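You operate a simulated robot arm through the tools that you are given. There is no shell and no other tool. Be economical: measure what you need, move in short steps, check, and stop when the job is done.

The job below is to be done with a simulated robot arm. You get a single attempt, and the scene is never put back.

Task
Fetch the cuff and set it on the white shirt pack on the top of the dryer.
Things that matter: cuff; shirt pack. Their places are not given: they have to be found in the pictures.

The check looks at the end state, three seconds after you hand in, the way a careful person would. Anything else that was tipped, shoved, dropped, spilled or broken makes it a failure.

Robot
A 6-joint arm with a two-finger parallel gripper, fixed in place. Base frame: the origin is at the foot of the arm, x ahead of it, y to its left, z up; the work surface is at about z = 0. Units: m, rad, N and s.
With the tool pointing down near the work surface it reaches from about 0.18 to 0.46 m from the base axis. Its first joint turns from -1.222 to 1.222 rad. Payload 1.9 kg.
The tool frame sits at the grasp point between the pads (the TCP): z along the fingers, y along the line on which they close. The tips reach 0.023 m beyond it. Largest opening 0.094 m; finger width 0.038, thickness 0.01; the body of the gripper, 0.054 by 0.096 m, starts 0.039 m behind the TCP.
Orientation is told as [roll, pitch, yaw] about the base's x, y, z axes, in that order, counted from this pose: with the fingers straight down and closing along the base's y, the tool's x points along the base's -x, its y along +y and its z along -z.

Tools
- The arm moves only by the tool nudge_tool. Its argument "motion" is a list of rows, each an object (a shift or turn left out is 0, a gripper value left out holds the last) with "slide": the shift along the tool's x, y, z in units of 400 mm (1.0 is 400 mm), a list of three; "dr": the turn, a rotation vector about the tool's x, y, z in units of 90 degrees (1.0 is 90 degrees), a list of three; "fingers": the opening, from 0 (shut) to 1 (fully open). In form: [{"slide": [x, y, z], "dr": [wx, wy, wz], "fingers": fingers}, ...]. A call has 1 to 10 rows; each row is the pose to reach, as a shift and turn from the pose commanded when the call began, along the tool's axes at that moment. A call with a number of a shift or a turn outside -1 to 1 is refused whole. Each row takes 0.2 s and may step no farther than 0.05 m and 0.15 rad from the row before; otherwise, or with a gripper value out of range, the whole call is refused. Where a pose cannot be reached the arm comes as near as it can. A force on the tool above 40 N (or 10 N above the force at the start of the call, whichever is more), or a blocked arm, ends the call early, and 0.2 s more pass. The fingers move at their own pace (about 0.108 m/s each) and stop on an object; they squeeze with about 30 N. The grip force told is the motor's: it shows also when the fingers shut on nothing. Time passes only in rows, and 0.2 s behind the last, so rows that repeat a pose let the fingers close. It gives the time, the measured TCP pose, the force on the tool (base axes), the opening and the grip force at its end, in the units of the frame above (readings bear some noise), and new pictures: "views" is both (left out), scene, wrist or none.
- Cameras (640 x 400 px; columns grow to the right, rows downward): "scene" is fixed at [0.0638, 0.3156, 0.4098]; the picture's right is [-0.78, -0.63, 0.00], its down [-0.42, 0.52, -0.75] and it looks along [0.47, -0.58, -0.67] (base axes); focal length 228 px, centre (320, 200). "wrist" rides on the gripper at [-0.039, 0, -0.044] in the tool frame; the picture's right is [0.00, -1.00, 0.00], its down [0.97, 0.00, -0.24] and it looks along [0.24, 0.00, 0.97] (tool axes); focal length 218 px, centre (320, 200).
- probe_pixels(camera, pixels): for up to 12 pixels [column, row] of the newest picture of that camera ("zoom" is the newest enlarged one), the place [x, y, z] in the base frame of the surface seen there, good to about 0.002 m, but the place of the scene camera against the robot may be out by one fixed shift of up to 0.012 m in any direction. No time passes.
- enlarge(camera, box): a new picture of the part [left, top, right, bottom] of that camera's present view, enlarged. No time passes.
- hand_in(): hands the job in; it is judged then, once.

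Work in short steps. Measure before you move; look again where a grasp or a placing could have gone wrong, and mend it. You have 60 turns and 120 pictures in all, those below and enlarged ones among them. Open the gripper and draw the arm clear of the work before you hand the job in, unless the task says otherwise; then end with one line.

The tools are called as a command line: name --argument value ..., lists and objects as JSON in quotes. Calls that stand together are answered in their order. nudge_tool: Moves the arm, as the interface text tells. Its arguments: {"type":"object","properties":{"motion":{"type":"array","items":{"type":"object","properties":{"slide":{"type":"array","items":{"type":"number"}},"dr":{"type":"array","items":{"type":"number"}},"fingers":{"type":"number"}}}},"views":{"type":"string","enum":["both","scene","wrist","none"]}},"required":["motion"]} The other tools are called the same way: probe_pixels (camera, pixels) gives the place of the surface under pixels of a picture; enlarge (camera, box) takes an enlarged picture of a part of a camera's view; hand_in () hands the job in.

At the start:

```text
t: 0.0
ee_pos: [0.2434, -0.0695, 0.2357]
ee_rot: [-0.001, -0.001, 0.0]
ft_force: [0.1, -0.3, 0.4]
finger_gap: 0.0941
finger_force: 0.1
```

scene: 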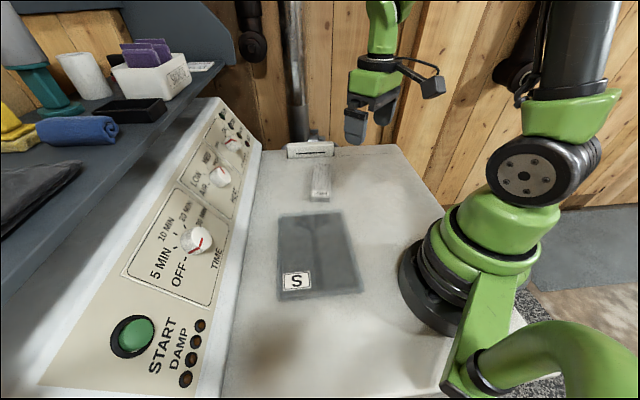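
wrist: 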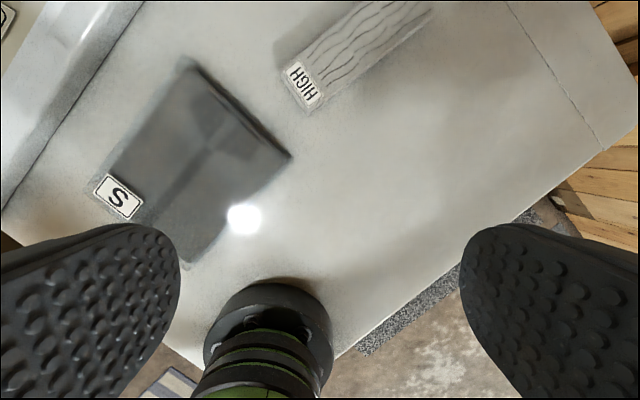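

The pictures show a dark pack labelled S near (318,255), a pale bar at (320,180), and a shelf with objects on the left. I'll enlarge both areas to identify the cuff and the pack.

enlarge --camera "scene" --box '[0, 0, 240, 150]'

enlarge --camera "scene" --box '[220, 120, 440, 310]'

probe_pixels --camera "scene" --pixels '[[77, 130], [40, 128], [115, 128], [60, 150], [320, 180], [310, 150], [318, 255], [295, 280], [265, 260], [370, 260], [30, 180], [140, 115]]'

```text
2.67 times, centred on (120, 75) of scene
```

zoom: 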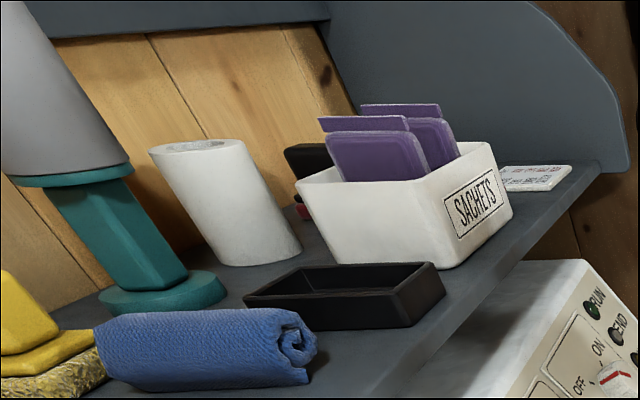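

```text
2.11 times, centred on (330, 215) of scene
```

zoom: 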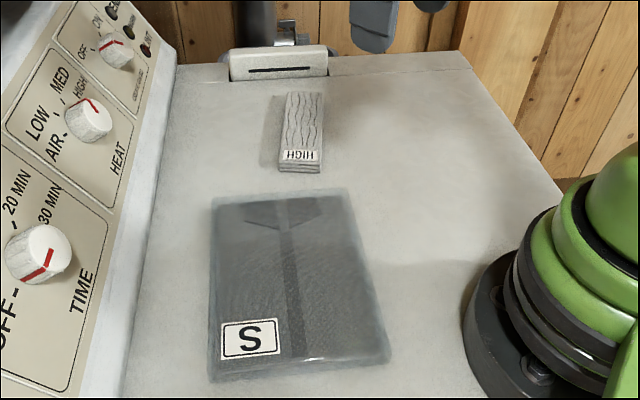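

```text
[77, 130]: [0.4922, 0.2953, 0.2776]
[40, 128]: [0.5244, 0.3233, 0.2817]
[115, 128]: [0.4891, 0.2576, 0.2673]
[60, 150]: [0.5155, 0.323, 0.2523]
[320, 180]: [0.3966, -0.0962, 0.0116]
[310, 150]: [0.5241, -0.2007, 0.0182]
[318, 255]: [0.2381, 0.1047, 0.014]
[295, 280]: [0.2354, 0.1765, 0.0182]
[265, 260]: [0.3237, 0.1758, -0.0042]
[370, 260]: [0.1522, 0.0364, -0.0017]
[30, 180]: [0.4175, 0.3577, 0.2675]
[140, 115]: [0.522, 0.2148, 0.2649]
```

The pack on the dryer is grey with an S tag, and the HIGH bar lies behind it. What the cuff is remains unclear, so I'll look closer at the shelf front and the bar, in both cameras.

enlarge --camera "scene" --box '[0, 90, 160, 290]'

enlarge --camera "scene" --box '[280, 130, 360, 210]'

enlarge --camera "wrist" --box '[80, 0, 440, 240]'

```text
2.00 times, centred on (80, 190) of scene
```

zoom: 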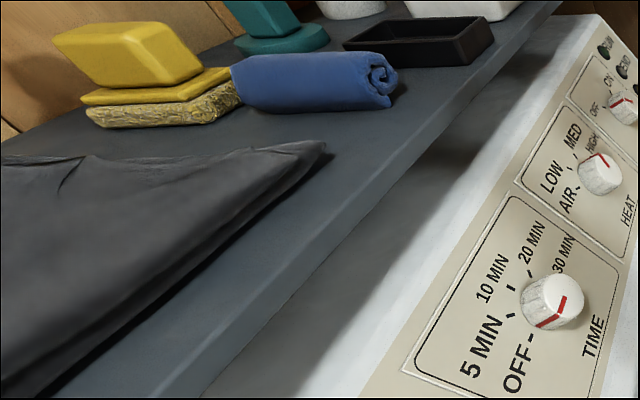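

```text
5.00 times, centred on (320, 170) of scene
```

zoom: 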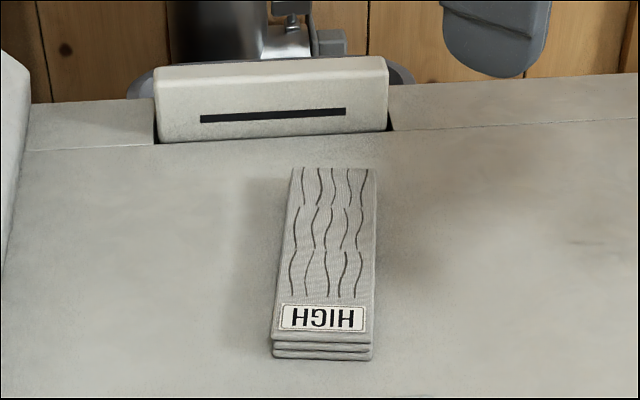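

```text
1.67 times, centred on (260, 120) of wrist
```

zoom: 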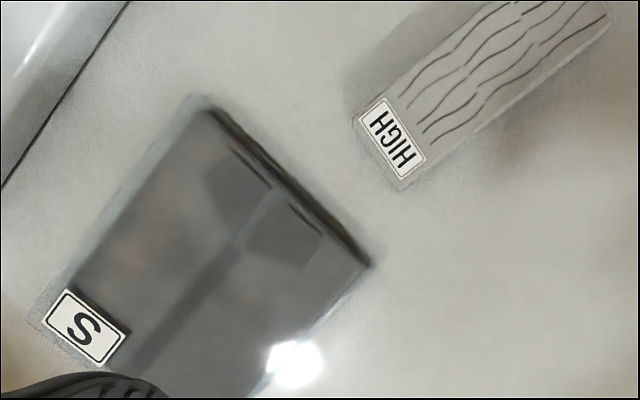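

The only pack on the dryer top appears to be the S one. I'll probe the remaining candidates for reach, and zoom on the items at the back of the shelf and near the arm.

probe_pixels --camera "scene" --pixels '[[85, 75], [88, 57], [118, 70], [150, 80], [25, 135], [15, 120], [40, 75], [205, 67], [130, 105], [320, 165], [320, 195], [20, 30]]'

enlarge --camera "scene" --box '[40, 20, 240, 130]'

enlarge --camera "scene" --box '[380, 200, 640, 400]'

enlarge --camera "wrist" --box '[0, 200, 640, 400]'

```text
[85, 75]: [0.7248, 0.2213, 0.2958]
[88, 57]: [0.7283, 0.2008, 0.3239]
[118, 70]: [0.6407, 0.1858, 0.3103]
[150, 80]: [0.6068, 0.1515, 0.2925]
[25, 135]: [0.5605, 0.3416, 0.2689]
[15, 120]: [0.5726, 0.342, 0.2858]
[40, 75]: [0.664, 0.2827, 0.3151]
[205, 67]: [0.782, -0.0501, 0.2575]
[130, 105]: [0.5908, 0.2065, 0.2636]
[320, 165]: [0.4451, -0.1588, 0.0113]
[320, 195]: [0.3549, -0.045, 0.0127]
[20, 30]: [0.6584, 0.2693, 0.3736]
```

```text
3.20 times, centred on (140, 75) of scene
```

zoom: 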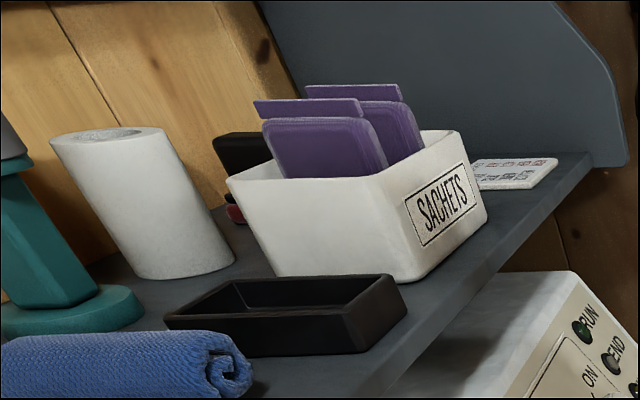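

```text
2.00 times, centred on (510, 300) of scene
```

zoom: 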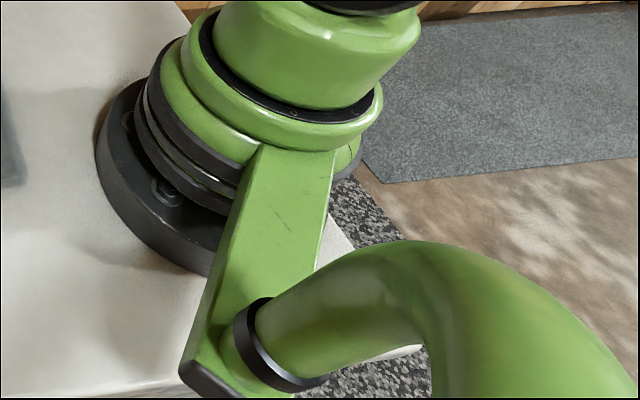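

```text
1.00 times, centred on (320, 300) of wrist
```

zoom: 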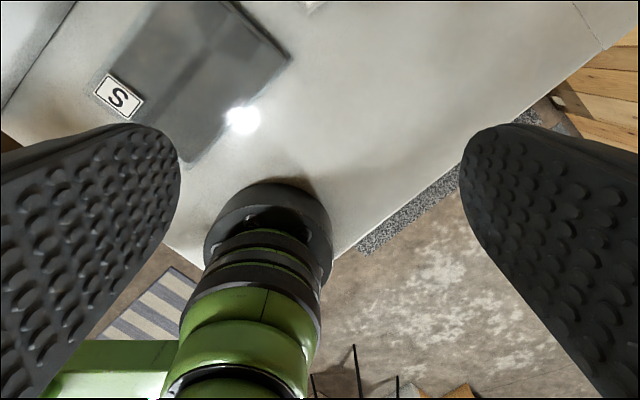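

Only the HIGH bar and the S pack lie plainly in reach; the cuff may be off camera further along the shelf. I'll raise the tool, shift left, and tilt toward the console side to look with the wrist camera.

nudge_tool --motion '[{"slide": [0.025, 0.075, -0.04], "dr": [-0.054, -0.054, 0]}, {"slide": [0.05, 0.15, -0.08], "dr": [-0.108, -0.108, 0]}, {"slide": [0.075, 0.225, -0.12], "dr": [-0.162, -0.162, 0]}, {"slide": [0.1, 0.3, -0.16], "dr": [-0.216, -0.216, 0]}, {"slide": [0.125, 0.375, -0.2], "dr": [-0.27, -0.27, 0]}, {"slide": [0.125, 0.375, -0.2], "dr": [-0.27, -0.27, 0]}]'

```text
t: 1.4
ee_pos: [0.1919, 0.0804, 0.3158]
ee_rot: [0.452, -0.413, -0.096]
ft_force: [0.0, 0.8, -0.6]
finger_gap: 0.0939
finger_force: 0.0
```

scene: 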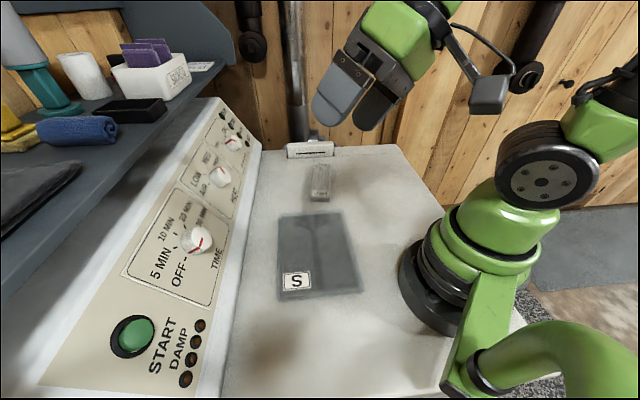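
wrist: 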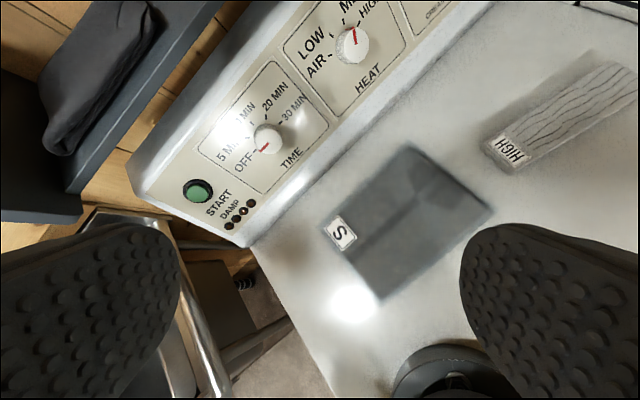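

The dryer top holds only the S shirt pack and the layered strip marked HIGH (wrist (570,115)); the shelf holds only clutter outside reach. So the strip must be the cuff; I'll measure both with the wrist camera.

probe_pixels --camera "wrist" --pixels '[[488, 145], [520, 165], [600, 62], [633, 95], [560, 115], [520, 100], [407, 148], [488, 212], [325, 225], [382, 296], [405, 220], [340, 235]]'

enlarge --camera "wrist" --box '[440, 20, 640, 200]'

```text
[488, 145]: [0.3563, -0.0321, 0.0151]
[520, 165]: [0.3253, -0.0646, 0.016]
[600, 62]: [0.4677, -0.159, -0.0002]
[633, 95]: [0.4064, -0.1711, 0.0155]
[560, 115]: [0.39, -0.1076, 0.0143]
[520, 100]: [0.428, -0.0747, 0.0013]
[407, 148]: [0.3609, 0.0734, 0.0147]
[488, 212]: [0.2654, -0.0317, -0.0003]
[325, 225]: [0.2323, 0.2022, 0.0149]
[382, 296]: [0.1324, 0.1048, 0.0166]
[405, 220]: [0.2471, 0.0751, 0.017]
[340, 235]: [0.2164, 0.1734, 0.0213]
```

```text
2.22 times, centred on (540, 110) of wrist
```

zoom: 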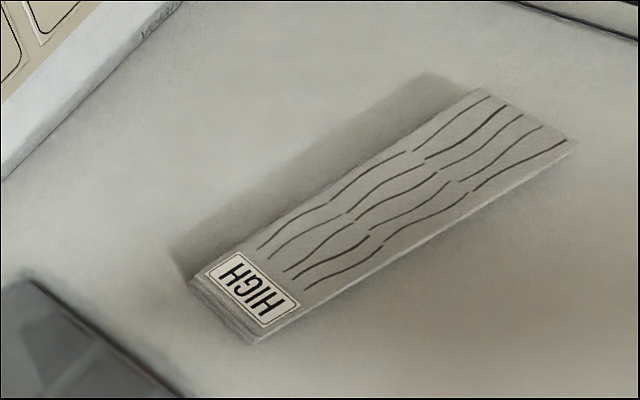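

I'll take precise corners of the strip from the zoom picture, plus the pack surface.

probe_pixels --camera "zoom" --pixels '[[196, 278], [262, 326], [478, 95], [563, 143], [375, 212], [330, 195], [400, 235], [247, 338], [240, 290]]'

probe_pixels --camera "wrist" --pixels '[[410, 152], [484, 210], [330, 222], [380, 290], [440, 180], [450, 220], [370, 190], [380, 240], [410, 260], [340, 240]]'

```text
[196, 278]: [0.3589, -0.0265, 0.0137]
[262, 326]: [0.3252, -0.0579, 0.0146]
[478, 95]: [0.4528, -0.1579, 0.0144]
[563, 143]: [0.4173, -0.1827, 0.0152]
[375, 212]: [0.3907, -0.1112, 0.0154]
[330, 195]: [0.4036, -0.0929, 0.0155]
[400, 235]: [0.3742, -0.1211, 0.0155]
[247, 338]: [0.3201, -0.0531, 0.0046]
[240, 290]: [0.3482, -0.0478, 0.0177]
```

```text
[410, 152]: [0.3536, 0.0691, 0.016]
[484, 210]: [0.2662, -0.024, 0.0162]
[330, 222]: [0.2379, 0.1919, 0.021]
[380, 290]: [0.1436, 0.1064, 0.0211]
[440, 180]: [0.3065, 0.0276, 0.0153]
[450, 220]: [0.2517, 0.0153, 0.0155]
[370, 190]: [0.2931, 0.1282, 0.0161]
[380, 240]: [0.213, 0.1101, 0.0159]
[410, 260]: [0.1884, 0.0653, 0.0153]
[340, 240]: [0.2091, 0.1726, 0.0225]
```

The strip is centred near (0.389,-0.106), 0.046 wide, axis along (0.59,-0.81), top at z≈0.015; the pack is centred at about (0.25,0.086), top 0.016. First I level the tool again.

nudge_tool --motion '[{"dr": [0.054, 0.054, 0]}, {"dr": [0.108, 0.108, 0]}, {"dr": [0.162, 0.162, 0]}, {"dr": [0.216, 0.216, 0]}, {"dr": [0.27, 0.27, 0]}, {"dr": [0.27, 0.27, 0]}]' --views "none"

```text
t: 2.8
ee_pos: [0.1921, 0.0816, 0.3163]
ee_rot: [-0.002, 0.0, -0.001]
ft_force: [0.8, 0.3, 0.1]
finger_gap: 0.094
finger_force: 0.1
```

Level now; I move above the strip at z≈0.15 while turning the fingers to close across it (yaw about -54°).

nudge_tool --motion '[{"slide": [-0.0616, -0.0586, 0.0519], "dr": [0, 0, 0.075]}, {"slide": [-0.1231, -0.1173, 0.1038], "dr": [0, 0, 0.15]}, {"slide": [-0.1847, -0.1759, 0.1556], "dr": [0, 0, 0.225]}, {"slide": [-0.2463, -0.2345, 0.2075], "dr": [0, 0, 0.3]}, {"slide": [-0.3078, -0.2931, 0.2594], "dr": [0, 0, 0.375]}, {"slide": [-0.3694, -0.3518, 0.3113], "dr": [0, 0, 0.45]}, {"slide": [-0.4309, -0.4104, 0.3631], "dr": [0, 0, 0.525]}, {"slide": [-0.4925, -0.469, 0.415], "dr": [0, 0, 0.598]}, {"slide": [-0.4925, -0.469, 0.415], "dr": [0, 0, 0.598]}]'

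```text
t: 4.8
ee_pos: [0.389, -0.1072, 0.1501]
ee_rot: [0.001, -0.003, -0.94]
ft_force: [0.6, 0.2, -0.6]
finger_gap: 0.0941
finger_force: 0.0
```

scene: 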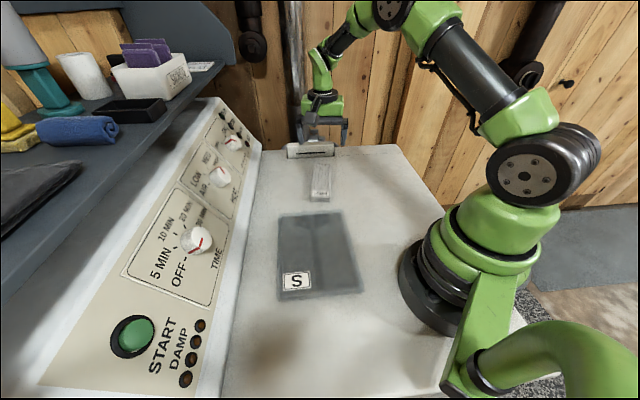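
wrist: 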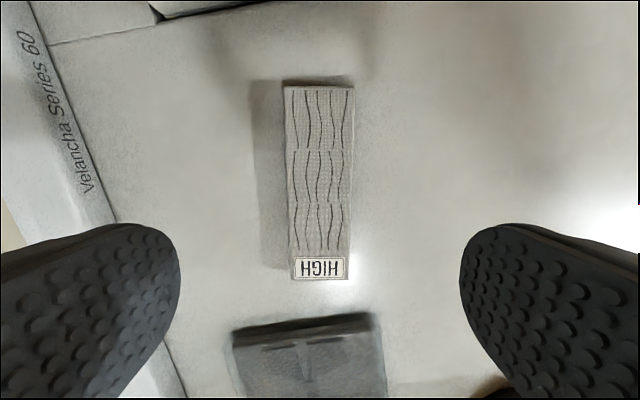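

The strip shows knit fabric, a folded cuff, running nearly vertical at columns 285–355. I probe its corners from here to refine.

probe_pixels --camera "wrist" --pixels '[[286, 92], [352, 92], [294, 274], [348, 274], [321, 180], [290, 180], [350, 180], [270, 180], [360, 180]]'

enlarge --camera "wrist" --box '[220, 70, 420, 300]'

```text
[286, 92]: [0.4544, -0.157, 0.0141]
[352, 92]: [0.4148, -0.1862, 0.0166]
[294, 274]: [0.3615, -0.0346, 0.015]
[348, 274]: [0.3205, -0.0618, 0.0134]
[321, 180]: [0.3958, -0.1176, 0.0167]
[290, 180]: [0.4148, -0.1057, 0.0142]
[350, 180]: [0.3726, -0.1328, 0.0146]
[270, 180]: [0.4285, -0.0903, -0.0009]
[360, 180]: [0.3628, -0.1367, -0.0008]
```

```text
1.74 times, centred on (320, 185) of wrist
```

zoom: 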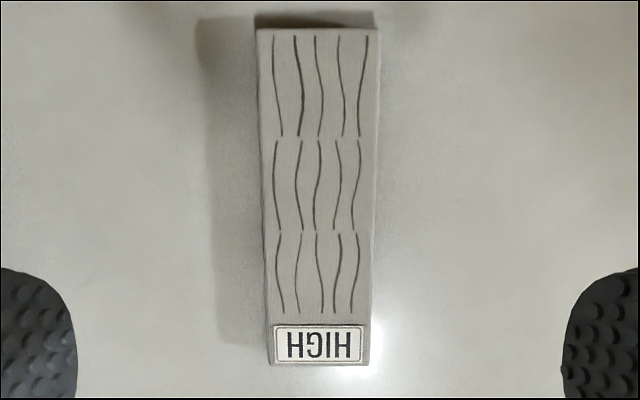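

The cuff centre is (0.388,-0.110), about 0.05 wide, aligned with the gripper within 1°. I descend to z≈0.027 with the fingers open.

nudge_tool --motion '[{"slide": [-0.004, -0.006, 0.1]}, {"slide": [-0.004, -0.006, 0.2]}, {"slide": [-0.004, -0.006, 0.26]}, {"slide": [-0.004, -0.006, 0.29]}, {"slide": [-0.004, -0.006, 0.307]}, {"slide": [-0.004, -0.006, 0.307]}]'

```text
t: 6.2
ee_pos: [0.3878, -0.1111, 0.0285]
ee_rot: [0.001, -0.002, -0.94]
ft_force: [0.1, 0.4, 0.7]
finger_gap: 0.0941
finger_force: 0.0
```

scene: 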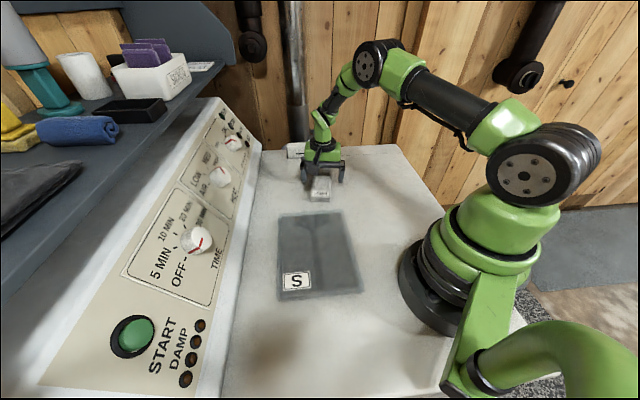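
wrist: 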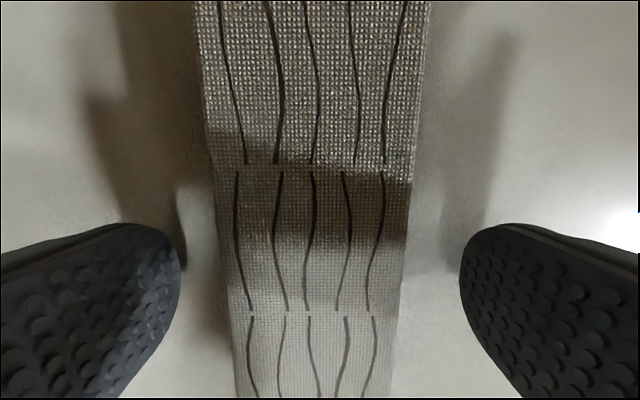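

The fingers straddle the cuff evenly (wrist columns 180 and 460). I lower the last 3 mm and close.

nudge_tool --motion '[{"slide": [0, 0, 0.006]}, {"slide": [0, 0, 0.006], "fingers": 0.0}, {"slide": [0, 0, 0.006], "fingers": 0.0}, {"slide": [0, 0, 0.006], "fingers": 0.0}, {"slide": [0, 0, 0.006], "fingers": 0.0}]'

```text
t: 7.4
ee_pos: [0.3889, -0.1108, 0.0262]
ee_rot: [0.002, -0.002, -0.938]
ft_force: [0.3, 1.2, 3.9]
finger_gap: 0.054
finger_force: 30.6
```

scene: 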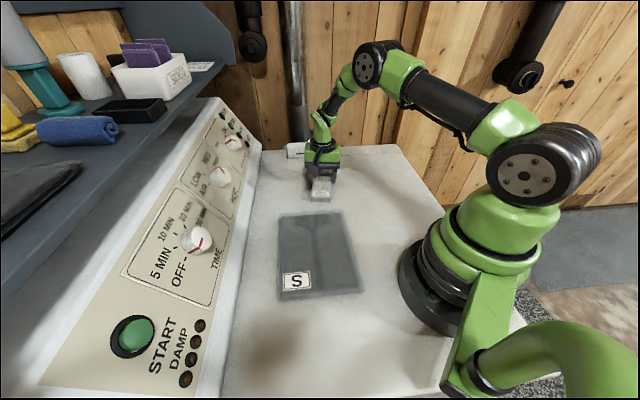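
wrist: 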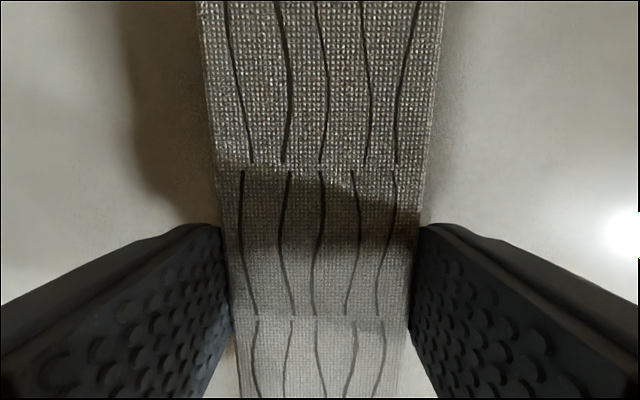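

Gap 0.054 with 30 N: held. I lift slowly by 0.1 m and check that it comes along level.

nudge_tool --motion '[{"slide": [0, 0, -0.03]}, {"slide": [0, 0, -0.07]}, {"slide": [0, 0, -0.13]}, {"slide": [0, 0, -0.19]}, {"slide": [0, 0, -0.25]}, {"slide": [0, 0, -0.25]}]'

```text
t: 8.8
ee_pos: [0.3887, -0.1099, 0.124]
ee_rot: [-0.001, -0.002, -0.938]
ft_force: [0.3, 0.4, -0.4]
finger_gap: 0.0541
finger_force: 29.9
```

scene: 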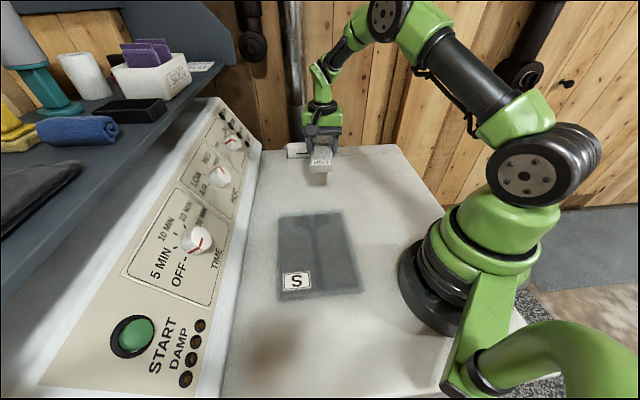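
wrist: 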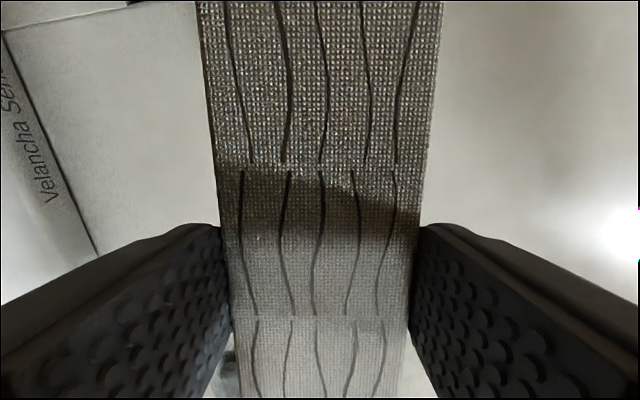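

The cuff is held level. I carry it over the pack centre (about (0.246,0.078)) at z≈0.14 and turn +6° to match the pack's long axis.

nudge_tool --motion '[{"slide": [0.08, -0.001, -0.04], "dr": [0, 0, -0.01]}, {"slide": [0.18, -0.003, -0.04], "dr": [0, 0, -0.02]}, {"slide": [0.28, -0.005, -0.04], "dr": [0, 0, -0.03]}, {"slide": [0.38, -0.006, -0.04], "dr": [0, 0, -0.045]}, {"slide": [0.48, -0.008, -0.04], "dr": [0, 0, -0.06]}, {"slide": [0.56, -0.009, -0.04], "dr": [0, 0, -0.067]}, {"slide": [0.591, -0.009, -0.04], "dr": [0, 0, -0.067]}, {"slide": [0.591, -0.009, -0.04], "dr": [0, 0, -0.067]}]'

```text
t: 10.6
ee_pos: [0.2468, 0.0782, 0.14]
ee_rot: [0.001, -0.001, -0.834]
ft_force: [1.2, -0.8, -0.5]
finger_gap: 0.054
finger_force: 29.5
```

scene: 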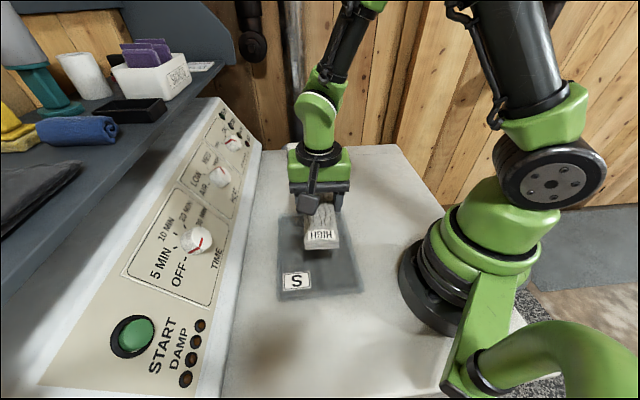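
wrist: 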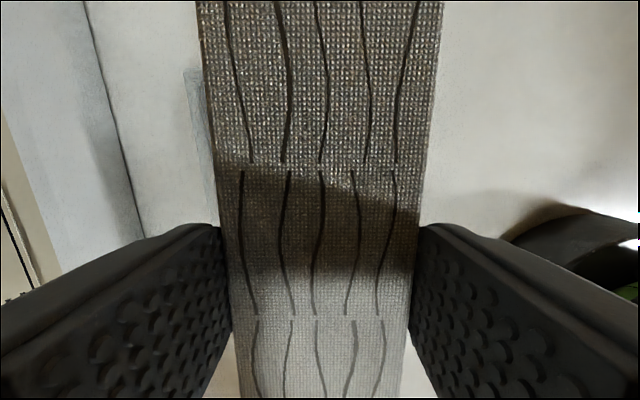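

The cuff hangs over the pack, label end toward S. I lower to about z=0.05 and check.

nudge_tool --motion '[{"slide": [0, 0, 0.08]}, {"slide": [0, 0, 0.15]}, {"slide": [0, 0, 0.2]}, {"slide": [0, 0, 0.225]}, {"slide": [0, 0, 0.225]}]' --views "scene"

enlarge --camera "scene" --box '[240, 150, 400, 310]'

```text
t: 11.8
ee_pos: [0.2473, 0.0794, 0.0518]
ee_rot: [0.001, -0.002, -0.834]
ft_force: [0.0, 0.2, -1.2]
finger_gap: 0.0541
finger_force: 30.6
```

scene: 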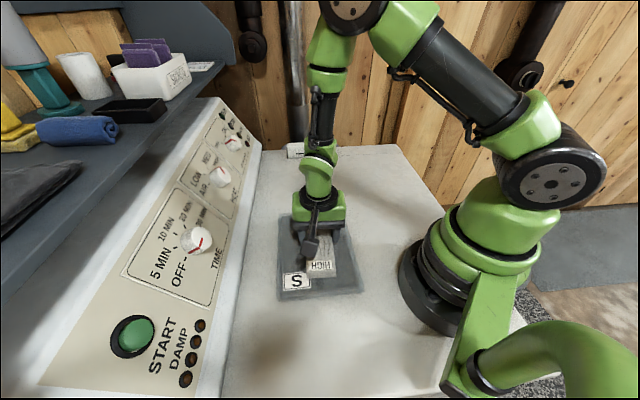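

```text
2.50 times, centred on (320, 230) of scene
```

zoom: 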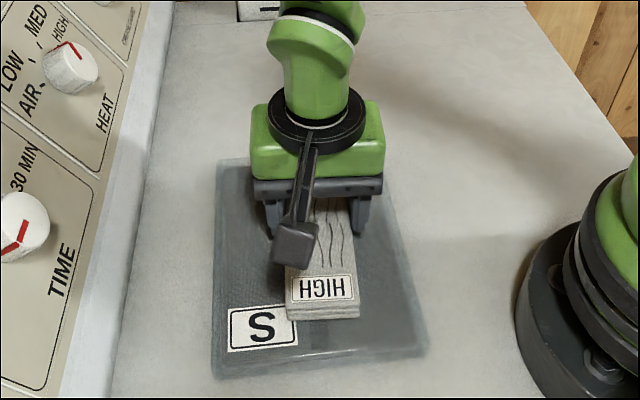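

The cuff's left corner borders the S tag, so I shift 6 mm to the right and 4 mm back, then lower in small steps to contact near z≈0.042.

nudge_tool --motion '[{"slide": [-0.01, -0.015, 0]}, {"slide": [-0.01, -0.015, 0.008]}, {"slide": [-0.01, -0.015, 0.014]}, {"slide": [-0.01, -0.015, 0.02]}, {"slide": [-0.01, -0.015, 0.02]}]' --views "scene"

enlarge --camera "scene" --box '[240, 150, 400, 310]'

```text
t: 12.6
ee_pos: [0.2444, 0.0719, 0.0476]
ee_rot: [0.003, -0.001, -0.835]
ft_force: [-2.2, -0.9, 13.0]
finger_gap: 0.0541
finger_force: 29.8
stopped in row 3: the force on the tool passed its limit (the readings are from after the stop); the commanded pose is now the measured one
```

scene: 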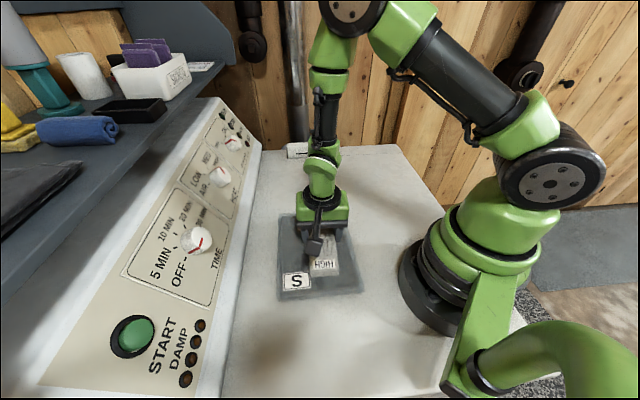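

```text
2.50 times, centred on (320, 230) of scene
```

zoom: 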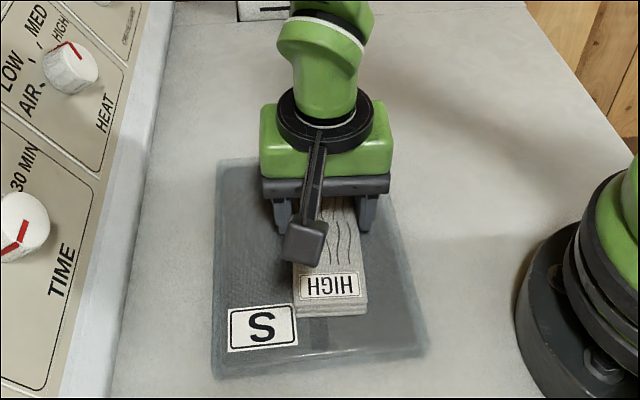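

Contact at z≈0.0476 with 13 N, and the cuff rests on the pack clear of the S tag. I open the fingers in place.

nudge_tool --motion '[{"fingers": 0.7}, {"fingers": 0.85}, {"fingers": 0.85}]'

```text
t: 13.3
ee_pos: [0.246, 0.0711, 0.0475]
ee_rot: [0.003, -0.002, -0.834]
ft_force: [0.2, 0.4, 0.0]
finger_gap: 0.0798
finger_force: 0.0
```

scene: 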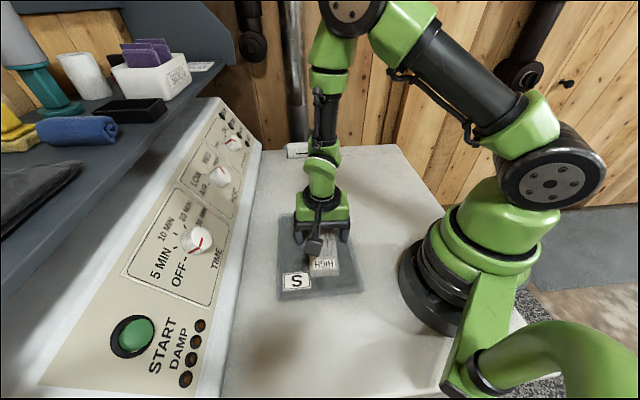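
wrist: 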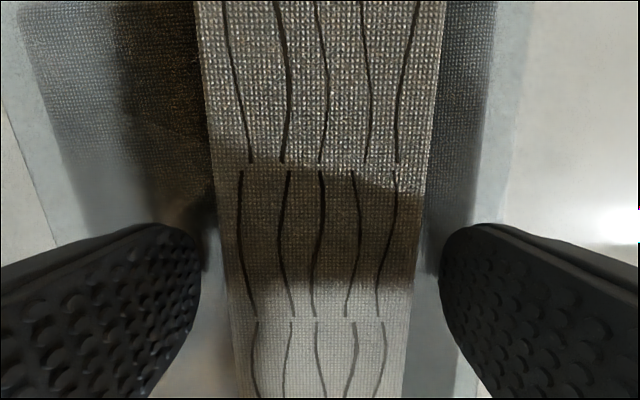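

The fingers are clear of both sides of the cuff. I raise straight up to about z=0.22.

nudge_tool --motion '[{"slide": [0, 0, -0.04]}, {"slide": [0, 0, -0.12]}, {"slide": [0, 0, -0.22]}, {"slide": [0, 0, -0.33]}, {"slide": [0, 0, -0.44]}, {"slide": [0, 0, -0.44], "fingers": 1.0}]'

enlarge --camera "scene" --box '[240, 150, 400, 310]'

```text
t: 14.8
ee_pos: [0.2434, 0.0737, 0.227]
ee_rot: [0.002, -0.001, -0.834]
ft_force: [0.5, 0.4, 0.1]
finger_gap: 0.0943
finger_force: 0.0
```

scene: 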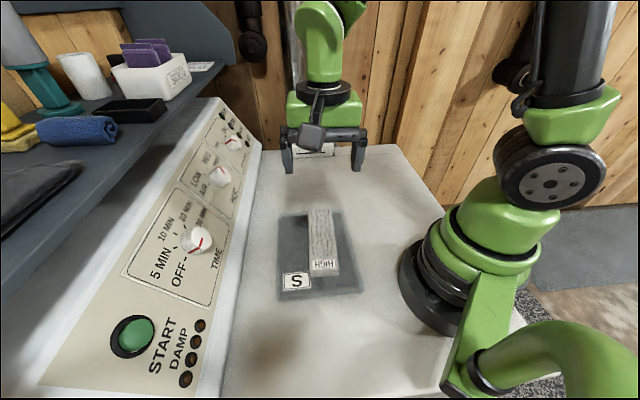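
wrist: 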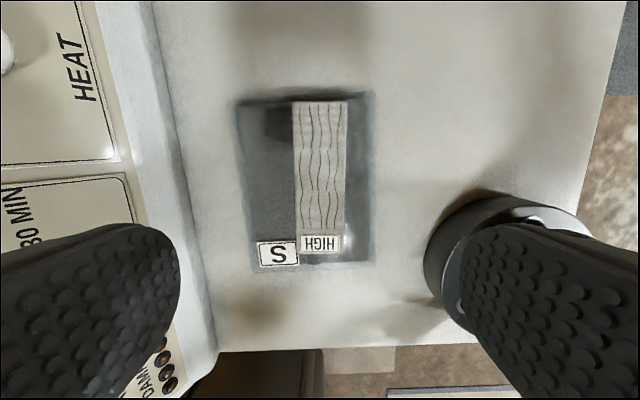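

```text
2.50 times, centred on (320, 230) of scene
```

zoom: 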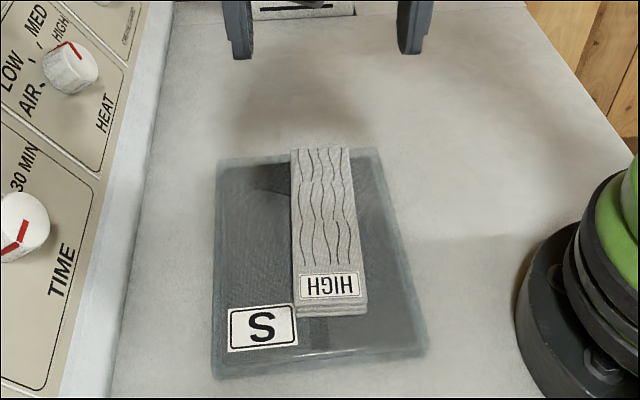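

The cuff lies fully within the pack's outline (wrist rows 101–255, columns 293–348; the pack spans about 92–268, 238–373). The pack has not moved and the arm is clear, so I hand in.

hand_in

```text
The job is handed in.
```

I set the knit strip marked HIGH on the S shirt pack on the dryer; it lies fully within the pack, nothing else was moved, and the arm is clear. I took the strip for the cuff and this pack, which looks grey in the pictures, for the white one, as they were the only loose items I found on the dryer top.
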